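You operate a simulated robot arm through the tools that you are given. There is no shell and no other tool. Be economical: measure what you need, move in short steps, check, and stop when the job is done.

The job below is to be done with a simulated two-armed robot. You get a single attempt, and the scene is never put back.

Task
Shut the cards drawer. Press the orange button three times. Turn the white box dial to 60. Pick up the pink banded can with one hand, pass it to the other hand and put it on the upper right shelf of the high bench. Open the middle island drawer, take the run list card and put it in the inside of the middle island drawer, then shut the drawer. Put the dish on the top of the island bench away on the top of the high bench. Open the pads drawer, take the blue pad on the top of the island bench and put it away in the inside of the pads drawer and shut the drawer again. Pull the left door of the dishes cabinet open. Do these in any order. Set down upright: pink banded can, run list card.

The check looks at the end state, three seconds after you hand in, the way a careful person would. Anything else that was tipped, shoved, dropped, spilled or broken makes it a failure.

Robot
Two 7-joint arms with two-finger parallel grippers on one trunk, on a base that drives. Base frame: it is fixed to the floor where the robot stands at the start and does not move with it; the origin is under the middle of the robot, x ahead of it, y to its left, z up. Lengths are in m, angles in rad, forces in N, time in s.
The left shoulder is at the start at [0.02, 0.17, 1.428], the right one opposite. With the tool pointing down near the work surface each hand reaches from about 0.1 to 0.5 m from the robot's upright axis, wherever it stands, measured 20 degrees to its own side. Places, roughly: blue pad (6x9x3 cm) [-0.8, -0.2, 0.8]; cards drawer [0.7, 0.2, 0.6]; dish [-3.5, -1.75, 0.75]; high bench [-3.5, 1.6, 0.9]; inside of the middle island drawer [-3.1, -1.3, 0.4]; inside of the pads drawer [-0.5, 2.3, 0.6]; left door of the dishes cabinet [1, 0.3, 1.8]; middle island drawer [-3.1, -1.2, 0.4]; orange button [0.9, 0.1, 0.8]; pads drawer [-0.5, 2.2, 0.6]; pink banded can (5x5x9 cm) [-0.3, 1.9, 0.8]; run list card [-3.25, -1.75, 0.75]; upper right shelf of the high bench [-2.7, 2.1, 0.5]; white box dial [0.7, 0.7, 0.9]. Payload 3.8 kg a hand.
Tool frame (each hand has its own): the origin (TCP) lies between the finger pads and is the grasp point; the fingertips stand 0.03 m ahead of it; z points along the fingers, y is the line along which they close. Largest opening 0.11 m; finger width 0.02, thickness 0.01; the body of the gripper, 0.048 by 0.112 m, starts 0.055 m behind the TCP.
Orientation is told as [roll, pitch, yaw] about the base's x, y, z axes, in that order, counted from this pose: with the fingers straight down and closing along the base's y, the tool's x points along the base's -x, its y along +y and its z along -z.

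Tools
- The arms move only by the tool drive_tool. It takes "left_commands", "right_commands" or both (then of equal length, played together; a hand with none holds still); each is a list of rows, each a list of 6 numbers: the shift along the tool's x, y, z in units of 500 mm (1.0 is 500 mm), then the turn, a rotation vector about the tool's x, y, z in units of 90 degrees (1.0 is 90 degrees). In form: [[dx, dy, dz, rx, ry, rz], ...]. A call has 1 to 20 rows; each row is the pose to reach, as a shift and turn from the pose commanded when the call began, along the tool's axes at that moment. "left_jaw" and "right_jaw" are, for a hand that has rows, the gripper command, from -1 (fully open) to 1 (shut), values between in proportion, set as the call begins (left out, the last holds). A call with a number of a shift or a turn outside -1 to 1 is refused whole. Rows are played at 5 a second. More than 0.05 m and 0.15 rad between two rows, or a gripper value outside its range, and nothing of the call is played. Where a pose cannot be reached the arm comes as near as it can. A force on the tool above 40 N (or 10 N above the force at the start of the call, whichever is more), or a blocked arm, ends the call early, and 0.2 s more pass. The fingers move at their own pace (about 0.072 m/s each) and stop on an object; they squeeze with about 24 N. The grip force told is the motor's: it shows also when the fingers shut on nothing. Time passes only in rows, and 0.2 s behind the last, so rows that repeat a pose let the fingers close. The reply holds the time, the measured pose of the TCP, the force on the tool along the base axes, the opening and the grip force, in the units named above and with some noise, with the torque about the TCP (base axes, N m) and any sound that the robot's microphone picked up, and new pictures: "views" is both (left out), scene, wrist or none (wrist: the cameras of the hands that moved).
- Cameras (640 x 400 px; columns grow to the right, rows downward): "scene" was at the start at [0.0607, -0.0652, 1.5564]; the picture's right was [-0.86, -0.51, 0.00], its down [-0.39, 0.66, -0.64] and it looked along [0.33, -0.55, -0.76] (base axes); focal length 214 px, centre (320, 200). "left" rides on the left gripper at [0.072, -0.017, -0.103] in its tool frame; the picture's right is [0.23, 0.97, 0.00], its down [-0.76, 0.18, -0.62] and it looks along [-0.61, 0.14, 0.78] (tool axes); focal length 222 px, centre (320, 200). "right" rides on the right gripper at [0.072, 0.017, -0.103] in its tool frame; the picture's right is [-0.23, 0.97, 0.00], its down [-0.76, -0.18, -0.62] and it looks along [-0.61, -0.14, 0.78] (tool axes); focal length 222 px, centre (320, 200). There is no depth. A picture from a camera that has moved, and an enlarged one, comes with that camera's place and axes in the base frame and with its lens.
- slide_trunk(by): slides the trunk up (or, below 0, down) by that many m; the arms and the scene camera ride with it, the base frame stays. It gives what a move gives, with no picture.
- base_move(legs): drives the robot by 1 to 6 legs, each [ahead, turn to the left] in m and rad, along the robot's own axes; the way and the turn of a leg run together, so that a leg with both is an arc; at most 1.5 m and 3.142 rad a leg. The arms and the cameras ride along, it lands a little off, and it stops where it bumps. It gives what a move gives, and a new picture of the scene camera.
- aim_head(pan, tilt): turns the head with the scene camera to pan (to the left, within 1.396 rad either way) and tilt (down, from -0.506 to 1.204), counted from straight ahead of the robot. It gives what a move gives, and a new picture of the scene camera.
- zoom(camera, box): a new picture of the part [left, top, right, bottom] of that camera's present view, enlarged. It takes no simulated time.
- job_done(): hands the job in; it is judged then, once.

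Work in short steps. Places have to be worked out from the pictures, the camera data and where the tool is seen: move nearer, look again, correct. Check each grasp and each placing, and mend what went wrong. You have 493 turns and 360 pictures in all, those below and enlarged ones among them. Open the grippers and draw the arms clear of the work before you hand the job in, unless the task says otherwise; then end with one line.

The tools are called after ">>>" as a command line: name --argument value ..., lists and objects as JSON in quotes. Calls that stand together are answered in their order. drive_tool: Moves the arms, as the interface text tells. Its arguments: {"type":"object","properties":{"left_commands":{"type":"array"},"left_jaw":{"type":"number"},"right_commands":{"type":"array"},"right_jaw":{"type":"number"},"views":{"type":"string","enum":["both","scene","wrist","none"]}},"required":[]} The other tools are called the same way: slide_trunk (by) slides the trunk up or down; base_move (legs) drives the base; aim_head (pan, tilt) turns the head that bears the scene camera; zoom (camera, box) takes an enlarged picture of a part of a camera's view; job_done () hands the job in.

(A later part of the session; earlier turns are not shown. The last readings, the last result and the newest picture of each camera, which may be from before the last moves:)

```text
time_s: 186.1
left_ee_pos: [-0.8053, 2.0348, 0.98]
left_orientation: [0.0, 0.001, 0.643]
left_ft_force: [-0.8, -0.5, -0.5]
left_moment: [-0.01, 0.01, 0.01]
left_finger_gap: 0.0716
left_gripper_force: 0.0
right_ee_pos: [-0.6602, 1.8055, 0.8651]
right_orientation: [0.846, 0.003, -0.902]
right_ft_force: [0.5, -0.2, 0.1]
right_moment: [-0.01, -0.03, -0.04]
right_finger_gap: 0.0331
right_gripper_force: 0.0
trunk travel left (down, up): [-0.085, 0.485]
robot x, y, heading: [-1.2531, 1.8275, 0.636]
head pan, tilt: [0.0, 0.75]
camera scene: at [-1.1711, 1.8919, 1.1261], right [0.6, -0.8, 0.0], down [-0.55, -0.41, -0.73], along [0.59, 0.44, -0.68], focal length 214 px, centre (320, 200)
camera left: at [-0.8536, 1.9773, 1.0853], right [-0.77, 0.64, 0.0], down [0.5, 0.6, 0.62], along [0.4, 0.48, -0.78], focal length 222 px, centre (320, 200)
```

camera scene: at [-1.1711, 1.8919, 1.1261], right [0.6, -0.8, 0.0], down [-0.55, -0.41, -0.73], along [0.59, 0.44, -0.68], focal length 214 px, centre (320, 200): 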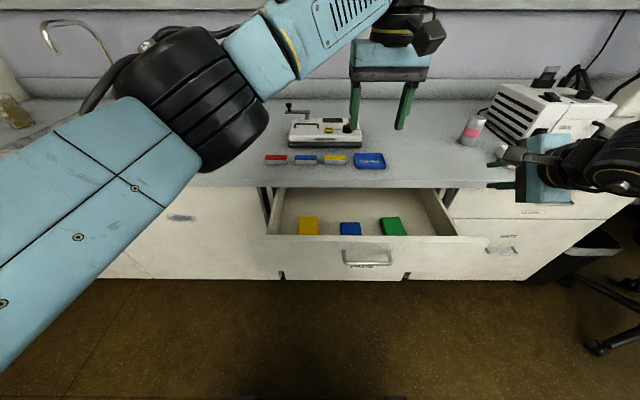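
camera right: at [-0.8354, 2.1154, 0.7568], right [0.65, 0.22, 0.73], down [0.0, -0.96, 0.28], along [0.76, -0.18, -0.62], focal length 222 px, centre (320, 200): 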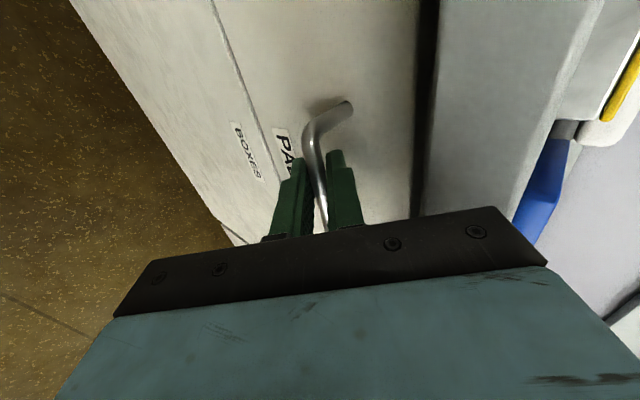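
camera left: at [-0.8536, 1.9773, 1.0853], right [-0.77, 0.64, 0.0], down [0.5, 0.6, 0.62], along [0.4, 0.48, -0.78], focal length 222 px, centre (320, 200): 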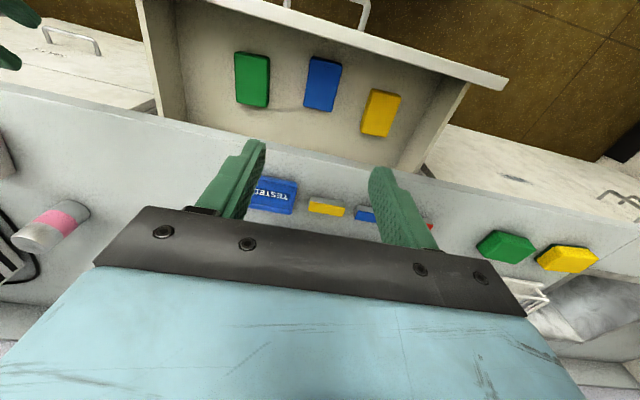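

The pad lies neatly between the others. I back up 0.15 m and bring the closed right hand before the drawer face to push it shut.

>>> base_move --legs '[[-0.15, 0]]'

>>> drive_tool --right_commands '[[0.0, -0.06, 0.0, 0, 0, 0], [0.06, -0.12, 0.03, 0, 0, 0], [0.12, -0.18, 0.07, 0, 0, 0], [0.18, -0.24, 0.11, 0, 0, 0], [0.26, -0.29, 0.15, 0, 0, 0], [0.34, -0.338, 0.19, 0, 0, 0]]' --right_jaw 1 --views "both"

```text
time_s: 187.5
left_ee_pos: [-0.9254, 1.9455, 0.9811]
left_orientation: [0.001, 0.0, 0.645]
left_ft_force: [-0.6, 0.5, -0.2]
left_moment: [0.0, 0.0, 0.01]
left_finger_gap: 0.0714
left_gripper_force: 0.1
right_ee_pos: [-0.7789, 1.7179, 0.8642]
right_orientation: [0.847, 0.005, -0.902]
right_ft_force: [0.4, -0.2, -0.8]
right_moment: [-0.04, 0.01, -0.01]
right_finger_gap: 0.0331
right_gripper_force: 0.0
trunk travel left (down, up): [-0.085, 0.485]
robot x, y, heading: [-1.3754, 1.7436, 0.642]
head pan, tilt: [0.0, 0.75]
camera scene: at [-1.2912, 1.8028, 1.1261], right [0.6, -0.8, 0.0], down [-0.55, -0.41, -0.73], along [0.59, 0.44, -0.68], focal length 214 px, centre (320, 200)
```

scene: 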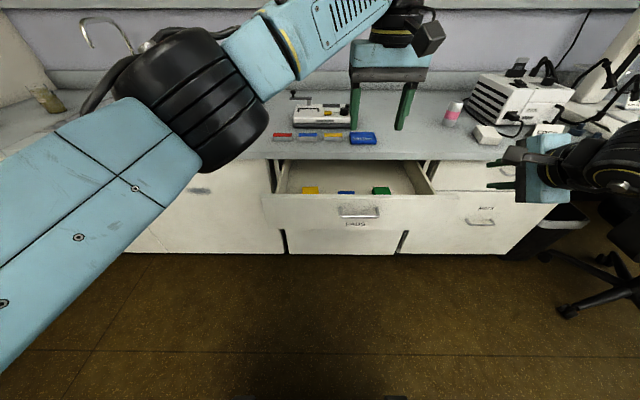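

```text
refused: row 5 steps farther than a row can; nothing moved
```

One row stepped too far; I repeat with finer rows.

>>> drive_tool --right_commands '[[0.0, -0.06, 0.0, 0, 0, 0], [0.05, -0.11, 0.03, 0, 0, 0], [0.1, -0.16, 0.06, 0, 0, 0], [0.15, -0.21, 0.09, 0, 0, 0], [0.21, -0.25, 0.12, 0, 0, 0], [0.28, -0.29, 0.15, 0, 0, 0], [0.34, -0.338, 0.19, 0, 0, 0]]' --right_jaw 1 --views "both"

```text
time_s: 189.1
left_ee_pos: [-0.9257, 1.9458, 0.9811]
left_orientation: [0.0, 0.002, 0.644]
left_ft_force: [0.2, -0.4, -0.7]
left_moment: [0.03, 0.0, 0.0]
left_finger_gap: 0.0717
left_gripper_force: 0.1
right_ee_pos: [-0.8808, 1.7837, 0.7253]
right_orientation: [0.845, 0.005, -0.901]
right_ft_force: [-0.6, -0.1, 0.9]
right_moment: [-0.01, -0.03, -0.01]
right_finger_gap: 0.0002
right_gripper_force: 24.1
right hand out of reach, approached as far as the arm can: row 6, 7
trunk travel left (down, up): [-0.085, 0.485]
robot x, y, heading: [-1.3732, 1.7399, 0.642]
head pan, tilt: [0.0, 0.75]
camera scene: at [-1.2908, 1.8031, 1.126], right [0.6, -0.8, 0.0], down [-0.55, -0.41, -0.73], along [0.59, 0.44, -0.68], focal length 214 px, centre (320, 200)
camera right: at [-0.9776, 1.7994, 0.8061], right [0.65, 0.22, 0.73], down [0.02, -0.96, 0.28], along [0.76, -0.17, -0.63], focal length 222 px, centre (320, 200)
```

scene: 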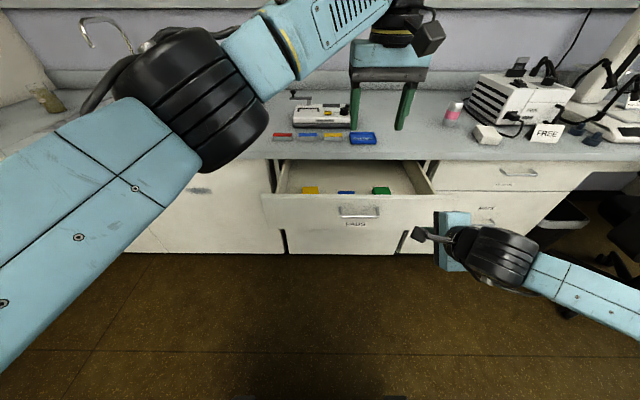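
right: 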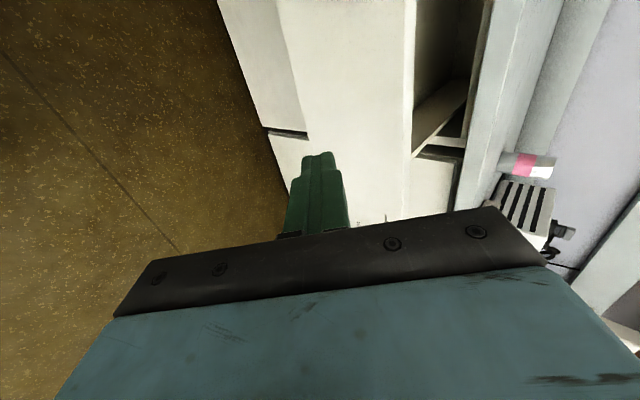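

The arm is too folded here. I back up another 0.12 m and then bring the hand in front of the drawer's middle.

>>> base_move --legs '[[-0.12, 0]]'

>>> drive_tool --right_commands '[[0.05, 0.0, 0.06, 0, 0, 0], [0.1, 0.02, 0.1, 0, 0, 0], [0.16, 0.02, 0.14, 0, 0, 0], [0.22, 0.02, 0.16, 0, 0, 0]]' --views "scene"

```text
time_s: 190.3
left_ee_pos: [-1.0218, 1.876, 0.9814]
left_orientation: [-0.002, 0.002, 0.643]
left_ft_force: [-0.5, -0.9, 0.0]
left_moment: [0.0, 0.02, 0.03]
left_finger_gap: 0.0715
left_gripper_force: 0.0
right_ee_pos: [-0.9765, 1.7119, 0.7256]
right_orientation: [0.844, 0.005, -0.901]
right_ft_force: [0.5, 0.2, 0.6]
right_moment: [0.02, -0.04, 0.01]
right_finger_gap: 0.0002
right_gripper_force: 24.3
trunk travel left (down, up): [-0.085, 0.485]
robot x, y, heading: [-1.4699, 1.6684, 0.637]
head pan, tilt: [0.0, 0.75]
camera scene: at [-1.3868, 1.7316, 1.1261], right [0.6, -0.8, 0.0], down [-0.55, -0.41, -0.73], along [0.59, 0.44, -0.68], focal length 214 px, centre (320, 200)
```

scene: 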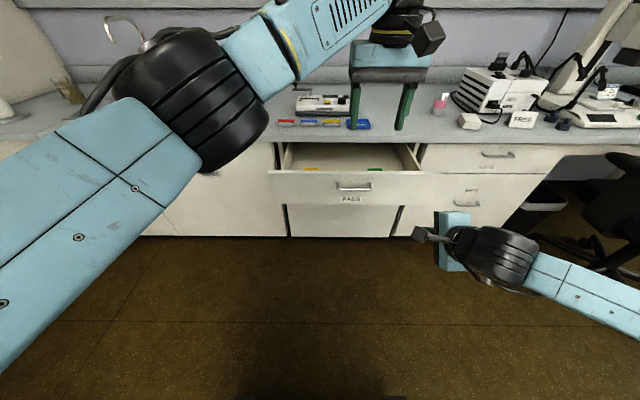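

```text
time_s: 191.3
left_ee_pos: [-1.022, 1.8761, 0.9809]
left_orientation: [0.0, 0.004, 0.646]
left_ft_force: [1.0, 0.5, 0.1]
left_moment: [-0.03, -0.01, 0.03]
left_finger_gap: 0.0716
left_gripper_force: 0.0
right_ee_pos: [-0.9911, 1.8414, 0.6787]
right_orientation: [0.846, 0.003, -0.903]
right_ft_force: [0.1, -0.6, 0.1]
right_moment: [0.05, 0.04, -0.01]
right_finger_gap: 0.0
right_gripper_force: 23.6
right hand out of reach, approached as far as the arm can: row 1, 2
trunk travel left (down, up): [-0.085, 0.485]
robot x, y, heading: [-1.4702, 1.6679, 0.634]
head pan, tilt: [0.0, 0.75]
camera scene: at [-1.3867, 1.7327, 1.1259], right [0.6, -0.8, 0.0], down [-0.55, -0.41, -0.73], along [0.59, 0.44, -0.68], focal length 214 px, centre (320, 200)
```

scene: 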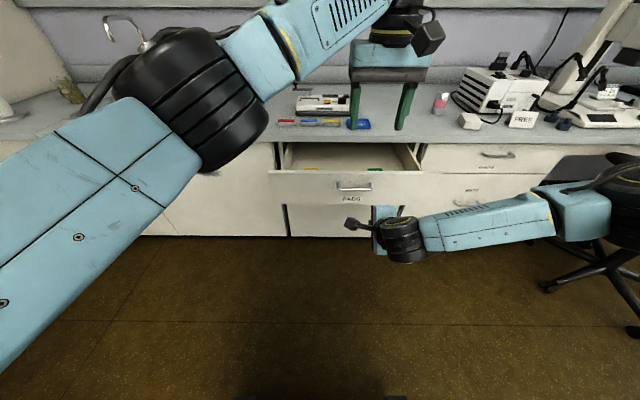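

Now in front of the drawer. I shift 3 cm right of the handle and push forward.

>>> drive_tool --right_commands '[[-0.03, 0.033, 0.0376, 0, 0, 0], [-0.06, 0.066, 0.0752, 0, 0, 0], [-0.06, 0.099, 0.1128, 0, 0, 0], [-0.06, 0.132, 0.1504, 0, 0, 0], [-0.06, 0.165, 0.188, 0, 0, 0], [-0.06, 0.198, 0.2256, 0, 0, 0], [-0.06, 0.231, 0.2632, 0, 0, 0], [-0.06, 0.264, 0.3008, 0, 0, 0], [-0.06, 0.297, 0.338, 0, 0, 0], [-0.06, 0.33, 0.376, 0, 0, 0]]' --views "scene"

```text
time_s: 193.5
left_ee_pos: [-1.0216, 1.8758, 0.9819]
left_orientation: [0.0, 0.0, 0.644]
left_ft_force: [-0.2, 0.1, 0.1]
left_moment: [0.01, -0.01, -0.01]
left_finger_gap: 0.0714
left_gripper_force: 0.0
right_ee_pos: [-0.7791, 1.9731, 0.6803]
right_orientation: [0.847, 0.004, -0.897]
right_ft_force: [-0.1, 0.3, -0.7]
right_moment: [0.03, 0.0, 0.02]
right_finger_gap: 0.0002
right_gripper_force: 24.1
trunk travel left (down, up): [-0.085, 0.485]
robot x, y, heading: [-1.4714, 1.6689, 0.637]
head pan, tilt: [0.0, 0.75]
camera scene: at [-1.3866, 1.7323, 1.1261], right [0.6, -0.8, 0.0], down [-0.55, -0.41, -0.73], along [0.59, 0.44, -0.68], focal length 214 px, centre (320, 200)
```

scene: 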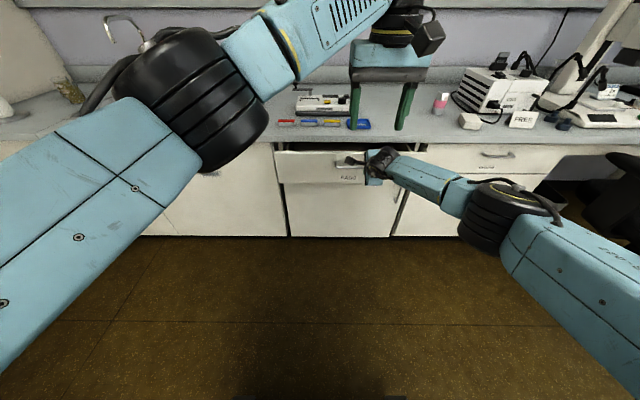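

The drawer follows. I push the rest until it stops.

>>> drive_tool --right_commands '[[0, 0.026, 0.03, 0, 0, 0], [0, 0.053, 0.06, 0, 0, 0], [0, 0.079, 0.09, 0, 0, 0], [0, 0.106, 0.12, 0, 0, 0], [0, 0.132, 0.15, 0, 0, 0], [0, 0.15, 0.17, 0, 0, 0]]' --views "scene"

```text
time_s: 194.8
left_ee_pos: [-1.0215, 1.8753, 0.982]
left_orientation: [0.001, 0.002, 0.643]
left_ft_force: [-0.4, 0.0, -0.2]
left_moment: [0.03, -0.04, 0.0]
left_finger_gap: 0.0715
left_gripper_force: 0.0
right_ee_pos: [-0.7673, 1.9805, 0.6823]
right_orientation: [0.817, 0.003, -0.905]
right_ft_force: [-3.4, -1.1, -2.1]
right_moment: [-0.03, 0.07, 0.03]
right_finger_gap: 0.0
right_gripper_force: 24.1
right hand out of reach, approached as far as the arm can: row 1, 2, 3, 4, 5, 6
trunk travel left (down, up): [-0.085, 0.485]
robot x, y, heading: [-1.4694, 1.6667, 0.641]
head pan, tilt: [0.0, 0.75]
stopped in row 6 (right hand): the force on the tool passed its limit at 52 N (the readings are from after the stop); the commanded pose is now the measured one
camera scene: at [-1.3876, 1.7316, 1.1264], right [0.6, -0.8, 0.0], down [-0.55, -0.41, -0.73], along [0.59, 0.44, -0.68], focal length 214 px, centre (320, 200)
```

scene: 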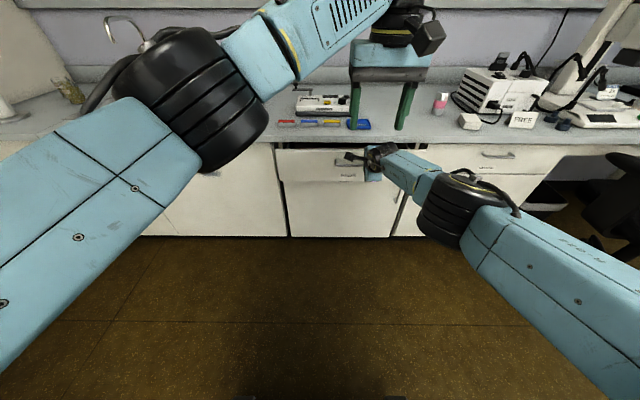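

The arm is stretched out with about 0.12 m to go. I drive the base forward 0.1 m to keep pushing gently, then finish with the arm.

>>> base_move --legs '[[0.1, 0]]'

>>> drive_tool --right_commands '[[0, 0.02, 0.022, 0, 0, 0], [0, 0.04, 0.045, 0, 0, 0], [0, 0.06, 0.068, 0, 0, 0], [0, 0.08, 0.09, 0, 0, 0]]' --views "none"

```text
time_s: 196.0
left_ee_pos: [-0.9551, 1.924, 0.9822]
left_orientation: [0.002, 0.001, 0.643]
left_ft_force: [0.2, 0.5, 1.3]
left_moment: [0.02, -0.06, 0.03]
left_finger_gap: 0.0715
left_gripper_force: 0.0
right_ee_pos: [-0.7065, 2.0274, 0.672]
right_orientation: [0.783, 0.0, -0.912]
right_ft_force: [-0.1, -0.5, -0.5]
right_moment: [0.01, -0.03, -0.01]
right_finger_gap: 0.0001
right_gripper_force: 24.3
trunk travel left (down, up): [-0.085, 0.485]
robot x, y, heading: [-1.407, 1.7166, 0.637]
head pan, tilt: [0.0, 0.75]
stopped in leg 1: the force on the tool passed its limit at 119 N (the readings are from after the stop); the commanded pose is now the measured one
camera scene: at [-1.3211, 1.7805, 1.1261], right [0.6, -0.8, 0.0], down [-0.55, -0.41, -0.73], along [0.59, 0.44, -0.68], focal length 214 px, centre (320, 200)
```

scene: 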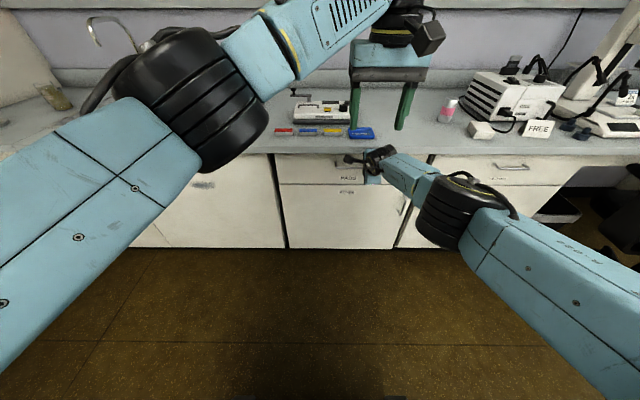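

```text
time_s: 197.0
left_ee_pos: [-0.9546, 1.9242, 0.9812]
left_orientation: [-0.001, 0.003, 0.641]
left_ft_force: [0.3, 0.8, -0.4]
left_moment: [0.03, -0.02, 0.01]
left_finger_gap: 0.0714
left_gripper_force: 0.0
right_ee_pos: [-0.705, 2.0273, 0.6713]
right_orientation: [0.786, 0.001, -0.91]
right_ft_force: [-0.3, 0.6, 1.0]
right_moment: [0.01, -0.03, 0.0]
right_finger_gap: 0.0
right_gripper_force: 24.2
right hand out of reach, approached as far as the arm can: row 1, 2, 3, 4
trunk travel left (down, up): [-0.085, 0.485]
robot x, y, heading: [-1.407, 1.7177, 0.637]
head pan, tilt: [0.0, 0.75]
```

The drawer hit its stop. I back the hand off and inspect whether it is flush.

>>> drive_tool --right_commands '[[0, -0.05, -0.06, 0, 0, 0], [0, -0.1, -0.12, 0, 0, 0], [-0.08, -0.13, -0.15, 0, 0, 0], [-0.16, -0.16, -0.18, 0, 0, 0], [-0.24, -0.18, -0.2, 0, 0, 0], [-0.32, -0.18, -0.2, 0, 0, 0]]' --views "none"

>>> zoom --camera "scene" --box '[240, 90, 560, 270]'

```text
time_s: 198.4
left_ee_pos: [-0.9557, 1.9245, 0.9809]
left_orientation: [0.001, 0.001, 0.641]
left_ft_force: [-0.8, -0.9, -0.4]
left_moment: [0.01, 0.02, 0.03]
left_finger_gap: 0.0714
left_gripper_force: 0.1
right_ee_pos: [-0.7135, 1.8187, 0.6775]
right_orientation: [0.783, 0.0, -0.91]
right_ft_force: [0.5, 0.3, -0.5]
right_moment: [0.01, -0.01, 0.0]
right_finger_gap: 0.0
right_gripper_force: 23.8
trunk travel left (down, up): [-0.085, 0.485]
robot x, y, heading: [-1.4051, 1.7227, 0.636]
head pan, tilt: [0.0, 0.75]
```

```text
2.00 times, centred on (400, 180) of scene
camera zoom: at [-1.3207, 1.7806, 1.126], right [0.6, -0.8, 0.0], down [-0.55, -0.41, -0.73], along [0.59, 0.44, -0.68], focal length 429 px, centre (160, 240)
```

zoom: 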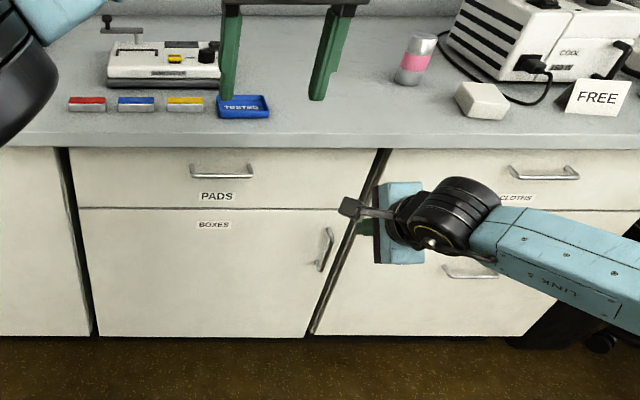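

The pads drawer is flush. Next is the pink can, near (−0.305, 1.90, 0.80). I raise the trunk and turn the right hand back to point straight down.

>>> slide_trunk --by 0.36

>>> drive_tool --right_commands '[[0, 0, 0, 0, 0, -0.09], [0, 0, 0, 0, 0, -0.18], [0, 0, 0, 0, 0, -0.27], [0, 0, 0, 0, 0, -0.36], [0, 0, 0, 0, 0, -0.45], [0, 0, 0, 0, 0, -0.54], [0, 0, 0, 0, 0, -0.63], [0, 0, 0, 0, 0, -0.72], [0, 0, 0, 0, 0, -0.81], [0, 0, 0, 0, 0, -0.9], [0, 0, 0, 0, 0, -0.99]]' --right_jaw -1 --views "none"

>>> drive_tool --right_commands '[[0, 0, 0, 0, 0.08, 0], [0, 0, 0, 0, 0.16, 0], [0, 0, 0, 0, 0.24, 0], [0, 0, 0, 0, 0.32, 0], [0, 0, 0, 0, 0.4, 0], [0, 0, 0, 0, 0.47, 0], [0, 0, 0, 0, 0.5, 0]]' --views "scene"

```text
time_s: 201.9
left_ee_pos: [-0.9553, 1.9248, 1.3405]
left_orientation: [0.0, 0.002, 0.642]
left_ft_force: [-0.1, 0.6, 0.8]
left_moment: [0.0, 0.01, 0.0]
left_finger_gap: 0.0715
left_gripper_force: 0.1
right_ee_pos: [-0.7138, 1.8191, 1.0369]
right_orientation: [0.783, 0.002, -0.912]
right_ft_force: [-0.4, -0.8, 0.3]
right_moment: [-0.02, 0.01, -0.02]
right_finger_gap: 0.0001
right_gripper_force: 24.3
trunk travel left (down, up): [-0.445, 0.125]
robot x, y, heading: [-1.4059, 1.7186, 0.638]
head pan, tilt: [0.0, 0.75]
```

```text
time_s: 204.3
left_ee_pos: [-0.9549, 1.9248, 1.3412]
left_orientation: [0.0, 0.002, 0.642]
left_ft_force: [-0.4, 0.6, 0.2]
left_moment: [0.0, -0.02, 0.02]
left_finger_gap: 0.0715
left_gripper_force: 0.2
right_ee_pos: [-0.7141, 1.8184, 1.0375]
right_orientation: [0.015, -0.781, 0.639]
right_ft_force: [-0.3, 0.2, 0.5]
right_moment: [-0.02, 0.01, 0.01]
right_finger_gap: 0.1101
right_gripper_force: 0.0
trunk travel left (down, up): [-0.445, 0.125]
robot x, y, heading: [-1.4054, 1.7168, 0.639]
head pan, tilt: [0.0, 0.75]
```

```text
time_s: 205.9
left_ee_pos: [-0.9554, 1.9242, 1.3418]
left_orientation: [-0.001, 0.001, 0.643]
left_ft_force: [0.0, -0.2, -0.1]
left_moment: [-0.01, 0.0, -0.03]
left_finger_gap: 0.0714
left_gripper_force: 0.2
right_ee_pos: [-0.7158, 1.8178, 1.0395]
right_orientation: [0.012, 0.004, 0.649]
right_ft_force: [-0.9, -0.1, 0.2]
right_moment: [-0.02, 0.0, 0.01]
right_finger_gap: 0.1101
right_gripper_force: 0.1
trunk travel left (down, up): [-0.445, 0.125]
robot x, y, heading: [-1.3994, 1.7186, 0.64]
head pan, tilt: [0.0, 0.75]
camera scene: at [-1.321, 1.7807, 1.486], right [0.6, -0.8, 0.0], down [-0.55, -0.41, -0.73], along [0.59, 0.44, -0.68], focal length 214 px, centre (320, 200)
```

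scene: 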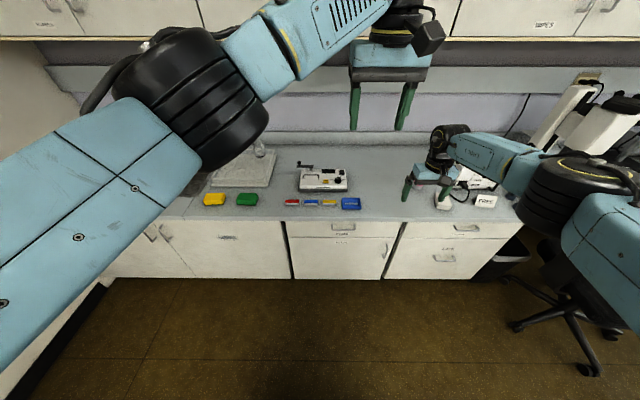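

I tuck both hands back, then drive forward-right to put the can in front of the right arm.

>>> drive_tool --left_commands '[[0.06, 0.07, 0, 0, 0, 0], [0.12, 0.14, 0, 0, 0, 0], [0.18, 0.21, 0, 0, 0, 0], [0.24, 0.28, 0, 0, 0, 0], [0.3, 0.35, 0, 0, 0, 0], [0.36, 0.42, 0, 0, 0, 0], [0.4, 0.5, 0, 0, 0, 0]]' --right_commands '[[0.07, 0.0, -0.05, 0, 0, 0], [0.14, 0.0, -0.1, 0, 0, 0], [0.21, 0.02, -0.15, 0, 0, 0], [0.28, 0.04, -0.2, 0, 0, 0], [0.35, 0.06, -0.24, 0, 0, 0], [0.42, 0.08, -0.28, 0, 0, 0], [0.48, 0.1, -0.3, 0, 0, 0]]' --views "none"

>>> base_move --legs '[[0, -0.593], [0.52, 0], [0, 0.593]]'

```text
time_s: 207.5
left_ee_pos: [-1.2669, 2.0036, 1.3419]
left_orientation: [-0.001, 0.001, 0.643]
left_ft_force: [0.0, 1.0, 0.2]
left_moment: [-0.01, -0.04, -0.03]
left_finger_gap: 0.0716
left_gripper_force: 0.1
right_ee_pos: [-0.9368, 1.7127, 1.191]
right_orientation: [0.01, 0.001, 0.646]
right_ft_force: [0.8, -0.3, -0.1]
right_moment: [-0.01, 0.01, 0.0]
right_finger_gap: 0.1098
right_gripper_force: 0.0
trunk travel left (down, up): [-0.445, 0.125]
robot x, y, heading: [-1.4031, 1.7183, 0.636]
head pan, tilt: [0.0, 0.75]
```

```text
time_s: 213.8
left_ee_pos: [-0.7472, 2.0265, 1.3415]
left_orientation: [-0.001, 0.001, 0.641]
left_ft_force: [0.4, -0.2, -0.7]
left_moment: [-0.03, 0.02, 0.02]
left_finger_gap: 0.0718
left_gripper_force: 0.2
right_ee_pos: [-0.4183, 1.7331, 1.1892]
right_orientation: [0.014, 0.005, 0.645]
right_ft_force: [0.2, -0.7, -0.3]
right_moment: [-0.02, 0.0, 0.01]
right_finger_gap: 0.11
right_gripper_force: 0.1
trunk travel left (down, up): [-0.445, 0.125]
robot x, y, heading: [-0.886, 1.7421, 0.641]
head pan, tilt: [0.0, 0.75]
camera scene: at [-0.8048, 1.8032, 1.486], right [0.59, -0.8, 0.0], down [-0.55, -0.41, -0.73], along [0.59, 0.43, -0.68], focal length 214 px, centre (320, 200)
```

scene: 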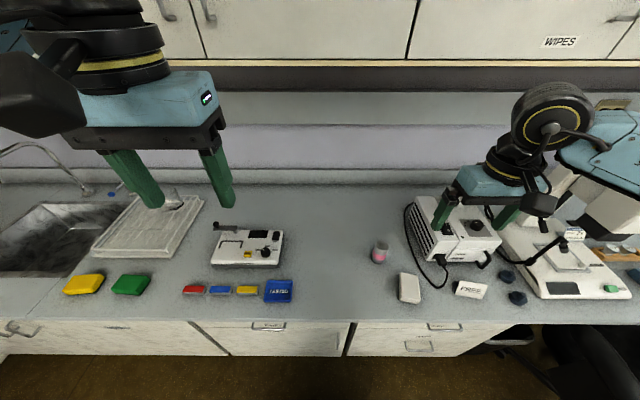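

The can is at (−0.304, 1.891). I first move the right hand over it at the present height, then lower the trunk.

>>> drive_tool --right_commands '[[-0.06, 0.02, 0, 0, 0, 0], [-0.12, 0.04, 0, 0, 0, 0], [-0.19, 0.06, 0, 0, 0, 0], [-0.25, 0.08, 0, 0, 0, 0], [-0.31, 0.1, 0, 0, 0, 0], [-0.372, 0.117, 0, 0, 0, 0]]' --views "none"

>>> slide_trunk --by -0.2

>>> drive_tool --right_commands '[[0, 0, 0, 0, 0, 0]]' --views "both"

```text
time_s: 215.2
left_ee_pos: [-0.7476, 2.027, 1.342]
left_orientation: [0.0, 0.003, 0.64]
left_ft_force: [0.8, -1.1, -0.2]
left_moment: [-0.03, 0.0, -0.01]
left_finger_gap: 0.0717
left_gripper_force: 0.0
right_ee_pos: [-0.3054, 1.8931, 1.1889]
right_orientation: [0.012, 0.004, 0.645]
right_ft_force: [0.4, -0.5, 0.2]
right_moment: [-0.01, -0.03, -0.02]
right_finger_gap: 0.11
right_gripper_force: 0.1
trunk travel left (down, up): [-0.445, 0.125]
robot x, y, heading: [-0.889, 1.7401, 0.637]
head pan, tilt: [0.0, 0.75]
```

```text
time_s: 217.3
left_ee_pos: [-0.7469, 2.0253, 1.1423]
left_orientation: [0.0, 0.001, 0.64]
left_ft_force: [-0.2, -0.2, -0.3]
left_moment: [-0.03, 0.0, 0.03]
left_finger_gap: 0.0719
left_gripper_force: 0.1
right_ee_pos: [-0.3054, 1.8916, 0.9898]
right_orientation: [0.01, 0.004, 0.647]
right_ft_force: [0.7, -0.8, -0.8]
right_moment: [0.0, 0.02, 0.02]
right_finger_gap: 0.11
right_gripper_force: 0.0
trunk travel left (down, up): [-0.245, 0.325]
robot x, y, heading: [-0.8885, 1.7403, 0.633]
head pan, tilt: [0.0, 0.75]
```

```text
time_s: 217.7
left_ee_pos: [-0.7472, 2.0247, 1.1421]
left_orientation: [0.0, 0.001, 0.64]
left_ft_force: [-0.5, 0.6, 0.7]
left_moment: [-0.03, -0.01, -0.01]
left_finger_gap: 0.0717
left_gripper_force: 0.1
right_ee_pos: [-0.3054, 1.8911, 0.9892]
right_orientation: [0.012, 0.001, 0.645]
right_ft_force: [0.5, 0.0, -0.5]
right_moment: [-0.01, 0.01, 0.03]
right_finger_gap: 0.1098
right_gripper_force: 0.1
trunk travel left (down, up): [-0.245, 0.325]
robot x, y, heading: [-0.8838, 1.738, 0.637]
head pan, tilt: [0.0, 0.75]
camera scene: at [-0.8047, 1.8029, 1.2861], right [0.59, -0.8, 0.0], down [-0.55, -0.41, -0.73], along [0.59, 0.43, -0.68], focal length 214 px, centre (320, 200)
camera right: at [-0.373, 1.8611, 1.0925], right [-0.4, 0.91, 0.01], down [0.72, 0.31, 0.62], along [0.56, 0.26, -0.79], focal length 222 px, centre (320, 200)
```

scene: 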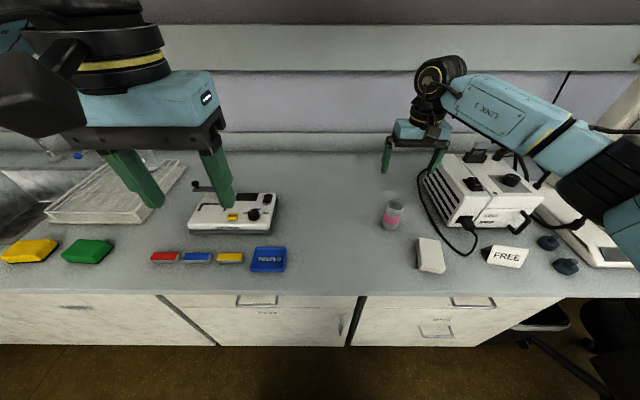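
right: 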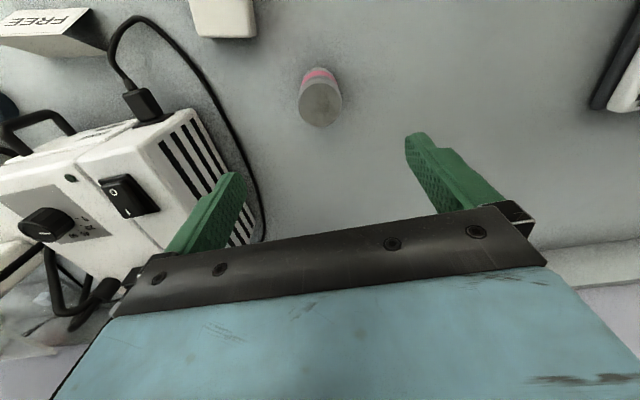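

The can top is at about (−0.312, 1.893). I narrow the opening to 8 cm and descend to grip its upper part.

>>> drive_tool --right_commands '[[0.005, 0.006, 0, 0, 0, 0], [0.009, 0.012, 0.06, 0, 0, 0], [0.009, 0.012, 0.13, 0, 0, 0], [0.009, 0.012, 0.2, 0, 0, 0]]' --right_jaw -0.5 --views "wrist"

```text
time_s: 218.7
left_ee_pos: [-0.7472, 2.025, 1.1428]
left_orientation: [0.0, 0.004, 0.64]
left_ft_force: [0.7, 0.5, -0.1]
left_moment: [-0.01, 0.0, 0.01]
left_finger_gap: 0.0715
left_gripper_force: 0.1
right_ee_pos: [-0.3123, 1.893, 0.8881]
right_orientation: [0.013, 0.003, 0.646]
right_ft_force: [-1.3, -1.5, -0.3]
right_moment: [0.0, 0.02, -0.01]
right_finger_gap: 0.0825
right_gripper_force: 0.0
trunk travel left (down, up): [-0.245, 0.325]
robot x, y, heading: [-0.8874, 1.7412, 0.634]
head pan, tilt: [0.0, 0.75]
camera right: at [-0.3801, 1.8638, 0.992], right [-0.4, 0.91, 0.01], down [0.72, 0.31, 0.62], along [0.56, 0.26, -0.79], focal length 222 px, centre (320, 200)
```

right: 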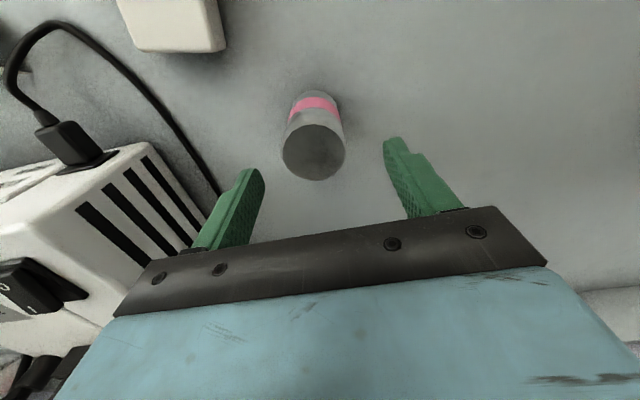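

Centred within a few mm. I descend 5 cm more and close.

>>> drive_tool --right_commands '[[0.01, 0.0, 0.05, 0, 0, 0], [0.012, 0.0, 0.1, 0, 0, 0]]' --views "none"

>>> drive_tool --right_commands '[[0, 0, 0, 0, 0, 0], [0, 0, 0, 0, 0, 0], [0, 0, 0, 0, 0, 0]]' --right_jaw 1 --views "both"

```text
time_s: 219.3
left_ee_pos: [-0.7477, 2.0264, 1.1424]
left_orientation: [-0.001, 0.003, 0.641]
left_ft_force: [0.4, 0.1, 0.4]
left_moment: [0.0, 0.05, -0.04]
left_finger_gap: 0.0714
left_gripper_force: 0.0
right_ee_pos: [-0.3197, 1.8918, 0.8401]
right_orientation: [0.013, 0.002, 0.646]
right_ft_force: [0.1, -0.6, 0.4]
right_moment: [-0.04, -0.04, 0.04]
right_finger_gap: 0.0826
right_gripper_force: 0.0
trunk travel left (down, up): [-0.245, 0.325]
robot x, y, heading: [-0.8877, 1.7404, 0.632]
head pan, tilt: [0.0, 0.75]
```

```text
time_s: 220.1
left_ee_pos: [-0.7476, 2.0253, 1.1412]
left_orientation: [0.0, 0.002, 0.639]
left_ft_force: [0.0, -1.0, -0.1]
left_moment: [0.03, -0.01, 0.01]
left_finger_gap: 0.0714
left_gripper_force: 0.1
right_ee_pos: [-0.32, 1.8904, 0.8412]
right_orientation: [0.013, 0.005, 0.645]
right_ft_force: [0.3, -0.5, 0.0]
right_moment: [-0.03, -0.03, 0.01]
right_finger_gap: 0.0472
right_gripper_force: 24.0
trunk travel left (down, up): [-0.245, 0.325]
robot x, y, heading: [-0.8912, 1.7408, 0.633]
head pan, tilt: [0.0, 0.75]
camera scene: at [-0.8047, 1.8029, 1.286], right [0.59, -0.8, 0.0], down [-0.55, -0.41, -0.73], along [0.59, 0.43, -0.68], focal length 214 px, centre (320, 200)
camera right: at [-0.3867, 1.861, 0.943], right [-0.4, 0.91, 0.01], down [0.72, 0.31, 0.62], along [0.56, 0.26, -0.79], focal length 222 px, centre (320, 200)
```

scene: 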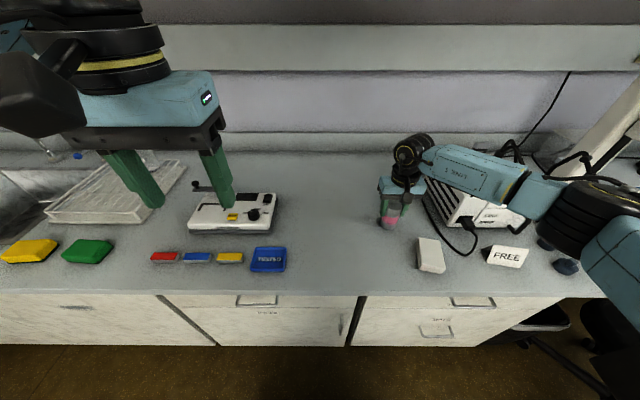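
right: 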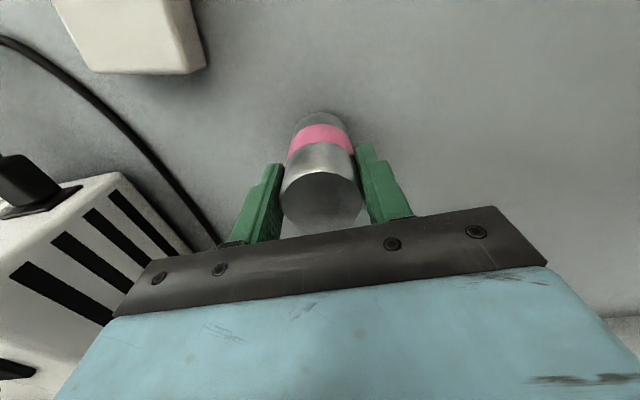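

Gripped (gap 0.047). I lift the can and draw it back, then back the base away from the bench.

>>> drive_tool --right_commands '[[0, 0, -0.06, 0, 0, 0], [0, 0, -0.14, 0, 0, 0], [0, 0, -0.22, 0, 0, 0], [0, 0, -0.3, 0, 0, 0], [0.02, 0.0, -0.38, 0, 0, 0], [0.08, 0.02, -0.42, 0, 0, 0], [0.16, 0.04, -0.44, 0, 0, 0], [0.24, 0.06, -0.46, 0, 0, 0], [0.3, 0.08, -0.46, 0, 0, 0]]' --views "none"

>>> base_move --legs '[[-0.3, 0]]'

```text
time_s: 222.1
left_ee_pos: [-0.7476, 2.0255, 1.1414]
left_orientation: [-0.002, 0.001, 0.64]
left_ft_force: [-0.3, 0.6, -1.0]
left_moment: [0.0, 0.0, 0.02]
left_finger_gap: 0.0717
left_gripper_force: 0.1
right_ee_pos: [-0.4629, 1.83, 1.0722]
right_orientation: [0.01, 0.001, 0.645]
right_ft_force: [0.2, 0.7, -1.3]
right_moment: [0.04, -0.01, -0.01]
right_finger_gap: 0.0472
right_gripper_force: 24.5
trunk travel left (down, up): [-0.245, 0.325]
robot x, y, heading: [-0.8917, 1.7408, 0.629]
head pan, tilt: [0.0, 0.75]
```

```text
time_s: 224.2
left_ee_pos: [-0.9888, 1.849, 1.1417]
left_orientation: [-0.001, 0.003, 0.64]
left_ft_force: [0.1, 0.2, -1.3]
left_moment: [0.02, 0.0, 0.01]
left_finger_gap: 0.0714
left_gripper_force: 0.0
right_ee_pos: [-0.7019, 1.6532, 1.0707]
right_orientation: [0.013, 0.003, 0.646]
right_ft_force: [-0.6, -0.1, -1.1]
right_moment: [0.0, -0.05, -0.03]
right_finger_gap: 0.0472
right_gripper_force: 24.1
trunk travel left (down, up): [-0.245, 0.325]
robot x, y, heading: [-1.1279, 1.5602, 0.635]
head pan, tilt: [0.0, 0.75]
camera scene: at [-1.0454, 1.6252, 1.2861], right [0.59, -0.8, 0.0], down [-0.55, -0.4, -0.73], along [0.59, 0.43, -0.68], focal length 214 px, centre (320, 200)
```

scene: 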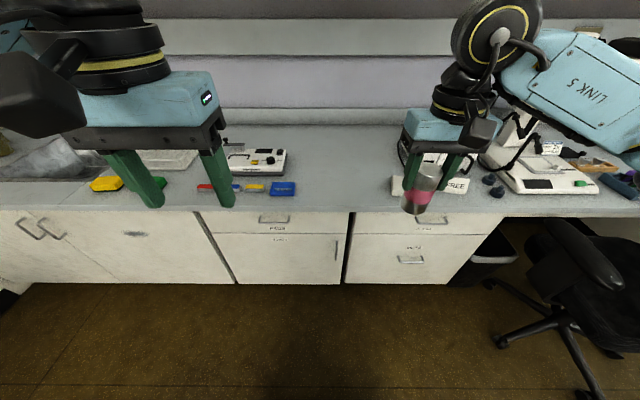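

I hand over here: the right hand brings the can in front of me; the left hand tilts forward and comes behind the can's lower half, fingers open.

>>> drive_tool --right_commands '[[-0.04, 0.06, 0, 0, 0, 0], [-0.08, 0.12, 0, 0, 0, 0], [-0.14, 0.2, 0, 0, 0, 0]]' --views "none"

>>> drive_tool --left_commands '[[-0.02, 0, 0.0, 0, -0.09, 0], [-0.04, -0.02, 0.02, 0, -0.18, 0], [-0.06, -0.08, 0.04, 0, -0.27, 0], [-0.08, -0.15, 0.06, 0, -0.36, 0], [-0.1, -0.23, 0.08, 0, -0.45, 0], [-0.13, -0.31, 0.1, 0, -0.54, 0], [-0.15, -0.39, 0.12, 0, -0.61, 0], [-0.172, -0.46, 0.128, 0, -0.64, 0]]' --left_jaw -1 --views "both"

```text
time_s: 225.0
left_ee_pos: [-0.9885, 1.8501, 1.1415]
left_orientation: [-0.001, 0.004, 0.642]
left_ft_force: [0.4, 0.7, 0.6]
left_moment: [-0.01, -0.01, -0.02]
left_finger_gap: 0.0714
left_gripper_force: 0.0
right_ee_pos: [-0.7059, 1.7773, 1.0721]
right_orientation: [0.011, 0.004, 0.646]
right_ft_force: [0.4, 1.6, -1.1]
right_moment: [-0.02, 0.01, -0.01]
right_finger_gap: 0.0469
right_gripper_force: 24.2
trunk travel left (down, up): [-0.245, 0.325]
robot x, y, heading: [-1.1289, 1.5641, 0.639]
head pan, tilt: [0.0, 0.75]
```

```text
time_s: 226.8
left_ee_pos: [-0.7801, 1.7134, 1.0788]
left_orientation: [0.002, -1.005, 0.638]
left_ft_force: [0.5, 0.4, 0.3]
left_moment: [0.01, -0.04, 0.01]
left_finger_gap: 0.1098
left_gripper_force: 0.1
right_ee_pos: [-0.7054, 1.7746, 1.0716]
right_orientation: [0.012, 0.003, 0.645]
right_ft_force: [0.2, 0.3, -1.3]
right_moment: [-0.01, 0.0, 0.03]
right_finger_gap: 0.047
right_gripper_force: 23.8
trunk travel left (down, up): [-0.245, 0.325]
robot x, y, heading: [-1.1302, 1.5609, 0.641]
head pan, tilt: [0.0, 0.75]
camera scene: at [-1.0443, 1.6253, 1.286], right [0.59, -0.8, 0.0], down [-0.55, -0.41, -0.73], along [0.59, 0.43, -0.68], focal length 214 px, centre (320, 200)
camera left: at [-0.8721, 1.624, 1.0721], right [-0.68, 0.71, -0.19], down [-0.2, 0.07, 0.98], along [0.71, 0.7, 0.09], focal length 222 px, centre (320, 200)
```

scene: 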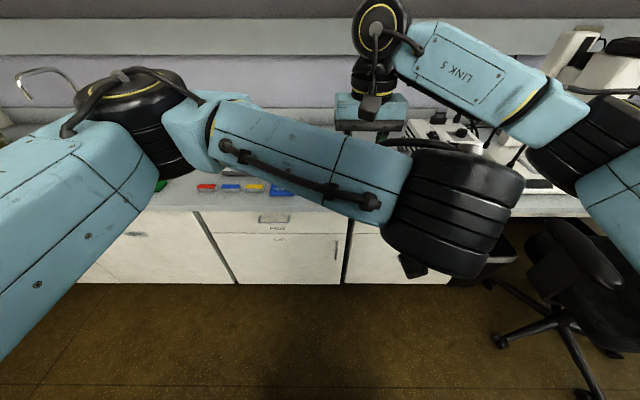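
left: 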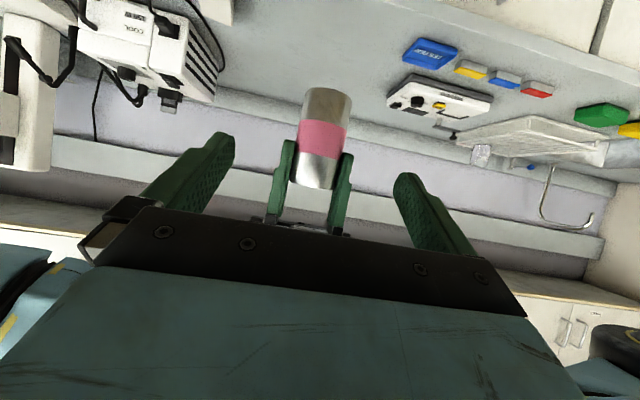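

The can is centred between the left fingers. I advance 12 cm along the fingers to its lower part and close the left hand.

>>> drive_tool --left_commands '[[0.003, 0.003, 0.06, 0, 0, 0], [0.006, 0.006, 0.12, 0, 0, 0], [0.01, 0.009, 0.18, 0, 0, 0], [0.013, 0.009, 0.235, 0, 0, 0]]' --views "wrist"

```text
time_s: 227.8
left_ee_pos: [-0.7058, 1.778, 1.0097]
left_orientation: [0.001, -1.005, 0.639]
left_ft_force: [-0.4, -0.6, -0.2]
left_moment: [0.01, 0.0, 0.0]
left_finger_gap: 0.1098
left_gripper_force: 0.2
right_ee_pos: [-0.7048, 1.7761, 1.0705]
right_orientation: [0.014, 0.001, 0.646]
right_ft_force: [0.5, 0.4, -1.7]
right_moment: [-0.03, 0.02, -0.01]
right_finger_gap: 0.0471
right_gripper_force: 24.0
trunk travel left (down, up): [-0.245, 0.325]
robot x, y, heading: [-1.1304, 1.5609, 0.638]
head pan, tilt: [0.0, 0.75]
camera left: at [-0.7987, 1.6863, 1.0043], right [-0.68, 0.71, -0.19], down [-0.2, 0.07, 0.98], along [0.71, 0.7, 0.09], focal length 222 px, centre (320, 200)
```

left: 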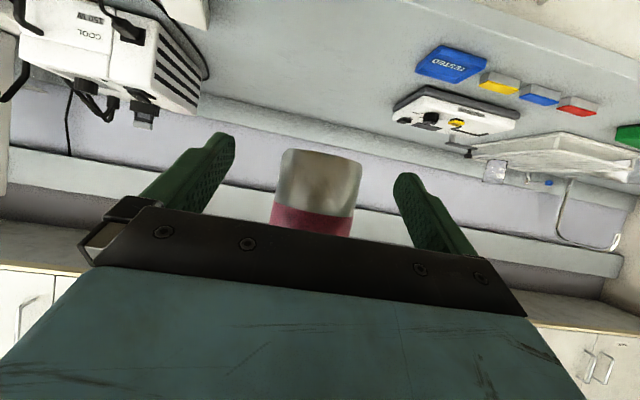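

Positioned well. I close the left hand on the can.

>>> drive_tool --left_commands '[[0, 0, 0, 0, 0, 0], [0, 0, 0, 0, 0, 0], [0, 0, 0, 0, 0, 0], [0, 0, 0, 0, 0, 0]]' --left_jaw 1 --views "wrist"

```text
time_s: 228.8
left_ee_pos: [-0.7083, 1.7756, 1.0093]
left_orientation: [0.003, -1.003, 0.638]
left_ft_force: [3.3, -1.2, -0.2]
left_moment: [0.16, 0.17, 0.01]
left_finger_gap: 0.0472
left_gripper_force: 23.4
right_ee_pos: [-0.7055, 1.7746, 1.0718]
right_orientation: [0.011, 0.004, 0.647]
right_ft_force: [-3.4, 1.0, -1.0]
right_moment: [-0.09, 0.09, -0.06]
right_finger_gap: 0.0471
right_gripper_force: 24.1
trunk travel left (down, up): [-0.245, 0.325]
robot x, y, heading: [-1.1257, 1.5631, 0.638]
head pan, tilt: [0.0, 0.75]
camera left: at [-0.7991, 1.6857, 1.0043], right [-0.68, 0.71, -0.19], down [-0.2, 0.07, 0.98], along [0.71, 0.7, 0.09], focal length 222 px, centre (320, 200)
```

left: 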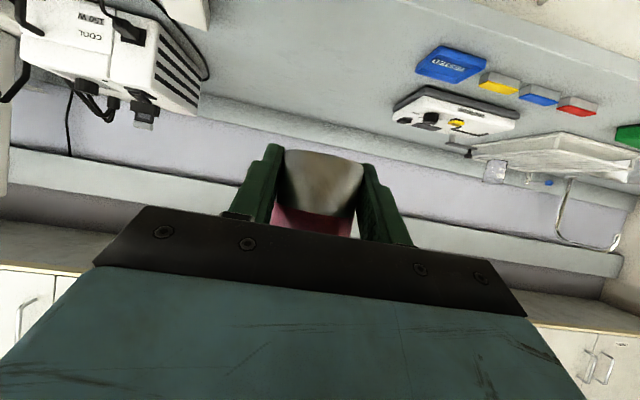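

Both hands hold it. I open the right hand and lift it off.

>>> drive_tool --right_commands '[[0, 0, 0, 0, 0, 0], [0, 0, 0, 0, 0, 0], [0, 0, -0.05, 0, 0, 0], [0, 0, -0.12, 0, 0, 0], [0, 0, -0.2, 0, 0, 0], [0, 0, -0.28, 0, 0, 0], [0, -0.08, -0.32, 0, 0, 0], [0, -0.16, -0.34, 0, 0, 0], [0, -0.24, -0.34, 0, 0, 0]]' --right_jaw -0.5 --views "scene"

```text
time_s: 230.8
left_ee_pos: [-0.7075, 1.7748, 1.0094]
left_orientation: [0.002, -1.001, 0.636]
left_ft_force: [0.9, -0.2, -0.3]
left_moment: [0.01, 0.03, 0.0]
left_finger_gap: 0.0472
left_gripper_force: 24.5
right_ee_pos: [-0.6304, 1.6767, 1.2416]
right_orientation: [0.015, 0.003, 0.649]
right_ft_force: [-0.4, -0.1, -0.1]
right_moment: [0.01, 0.01, 0.01]
right_finger_gap: 0.0824
right_gripper_force: 0.1
trunk travel left (down, up): [-0.245, 0.325]
robot x, y, heading: [-1.1284, 1.5605, 0.635]
head pan, tilt: [0.0, 0.75]
camera scene: at [-1.0442, 1.6246, 1.286], right [0.59, -0.8, 0.0], down [-0.55, -0.4, -0.73], along [0.59, 0.43, -0.68], focal length 214 px, centre (320, 200)
```

scene: 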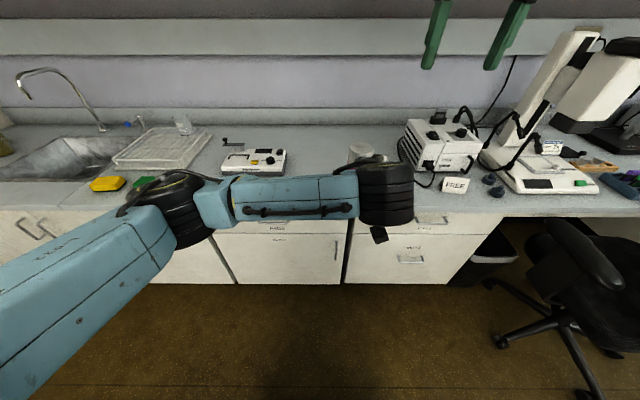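

The handover worked. Now I drive towards the high bench: turn left and go about 1.0 m.

>>> base_move --legs '[[0, 2.7], [0.9, 0], [0, -1.13]]'

>>> aim_head --pan 0.0 --tilt 0.5

```text
time_s: 244.7
left_ee_pos: [-2.2235, 1.8071, 1.0105]
left_orientation: [0.001, -1.001, 2.209]
left_ft_force: [-0.6, 0.4, 0.1]
left_moment: [-0.01, 0.0, -0.01]
left_finger_gap: 0.0469
left_gripper_force: 23.9
right_ee_pos: [-2.1263, 1.8831, 1.2409]
right_orientation: [0.01, 0.003, 2.214]
right_ft_force: [0.0, 0.1, -0.2]
right_moment: [0.0, -0.02, 0.0]
right_finger_gap: 0.0826
right_gripper_force: 0.0
trunk travel left (down, up): [-0.245, 0.325]
robot x, y, heading: [-2.0116, 1.3879, 2.2]
head pan, tilt: [0.0, 0.75]
camera scene: at [-2.0731, 1.4702, 1.286], right [0.81, 0.59, 0.0], down [0.4, -0.55, -0.73], along [-0.43, 0.59, -0.68], focal length 214 px, centre (320, 200)
```

scene: 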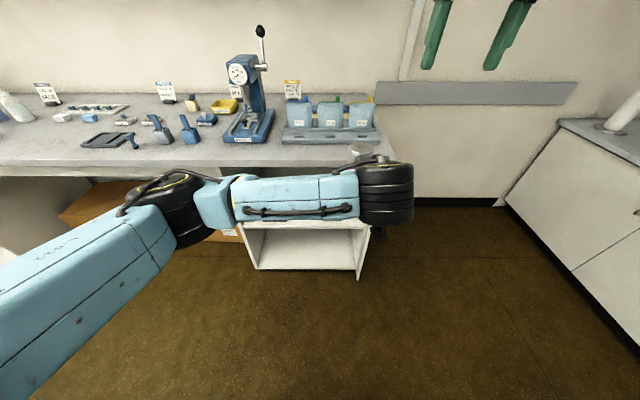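

```text
time_s: 245.5
left_ee_pos: [-2.2233, 1.806, 1.0107]
left_orientation: [0.003, -1.002, 2.207]
left_ft_force: [-0.3, -0.2, 0.7]
left_moment: [0.0, -0.02, 0.0]
left_finger_gap: 0.0473
left_gripper_force: 23.4
right_ee_pos: [-2.126, 1.882, 1.2407]
right_orientation: [0.013, 0.003, 2.216]
right_ft_force: [0.3, -0.1, -0.1]
right_moment: [0.0, 0.01, -0.02]
right_finger_gap: 0.0823
right_gripper_force: 0.1
trunk travel left (down, up): [-0.245, 0.325]
robot x, y, heading: [-2.0106, 1.387, 2.204]
head pan, tilt: [0.0, 0.499]
camera scene: at [-2.0781, 1.4767, 1.3079], right [0.81, 0.59, 0.0], down [0.28, -0.39, -0.88], along [-0.52, 0.71, -0.48], focal length 214 px, centre (320, 200)
```

scene: 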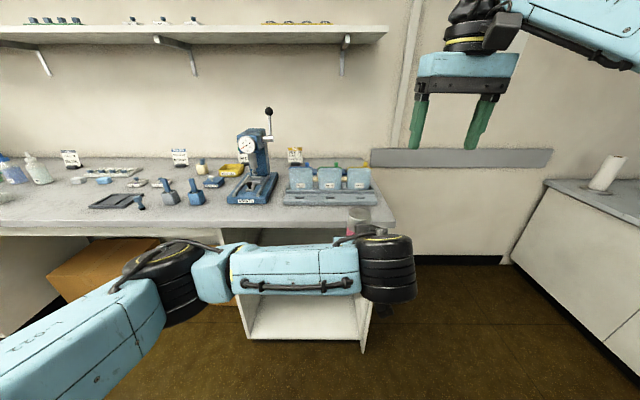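

The high bench is ahead-left but my left arm blocks the shelf unit. I lift the left hand and look down at the shelves.

>>> drive_tool --left_commands '[[-0.07, 0, -0.045, 0, 0, 0], [-0.14, 0, -0.09, 0, 0, 0], [-0.21, 0, -0.135, 0, 0, 0], [-0.28, 0, -0.18, 0, 0, 0], [-0.35, 0, -0.225, 0, 0, 0], [-0.42, 0, -0.27, 0, 0, 0]]' --views "none"

>>> aim_head --pan 0.35 --tilt 0.7

```text
time_s: 246.9
left_ee_pos: [-2.2245, 1.8053, 1.2599]
left_orientation: [0.003, -1.001, 2.205]
left_ft_force: [-0.1, -0.1, -1.9]
left_moment: [-0.01, -0.02, -0.03]
left_finger_gap: 0.0472
left_gripper_force: 23.4
right_ee_pos: [-2.1262, 1.8809, 1.2402]
right_orientation: [0.012, 0.001, 2.215]
right_ft_force: [-0.3, -0.4, 0.8]
right_moment: [0.0, 0.02, -0.02]
right_finger_gap: 0.0827
right_gripper_force: 0.0
trunk travel left (down, up): [-0.245, 0.325]
robot x, y, heading: [-2.0149, 1.3853, 2.204]
head pan, tilt: [0.0, 0.499]
```

```text
time_s: 247.7
left_ee_pos: [-2.2241, 1.8065, 1.2591]
left_orientation: [0.0, -1.003, 2.209]
left_ft_force: [0.6, 0.1, -1.2]
left_moment: [-0.01, 0.0, 0.04]
left_finger_gap: 0.0473
left_gripper_force: 24.0
right_ee_pos: [-2.1262, 1.8839, 1.2403]
right_orientation: [0.013, 0.004, 2.215]
right_ft_force: [1.6, 0.0, -0.6]
right_moment: [-0.03, -0.06, 0.0]
right_finger_gap: 0.0825
right_gripper_force: 0.0
trunk travel left (down, up): [-0.245, 0.325]
robot x, y, heading: [-2.0123, 1.3863, 2.204]
head pan, tilt: [0.351, 0.7]
camera scene: at [-2.0949, 1.4503, 1.2903], right [0.55, 0.83, 0.0], down [0.54, -0.36, -0.77], along [-0.64, 0.42, -0.64], focal length 214 px, centre (320, 200)
```

scene: 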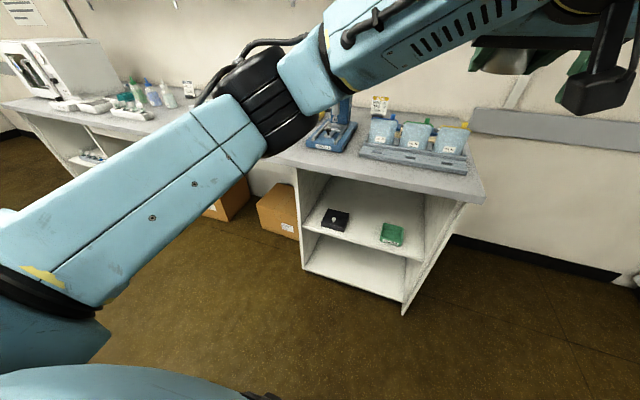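

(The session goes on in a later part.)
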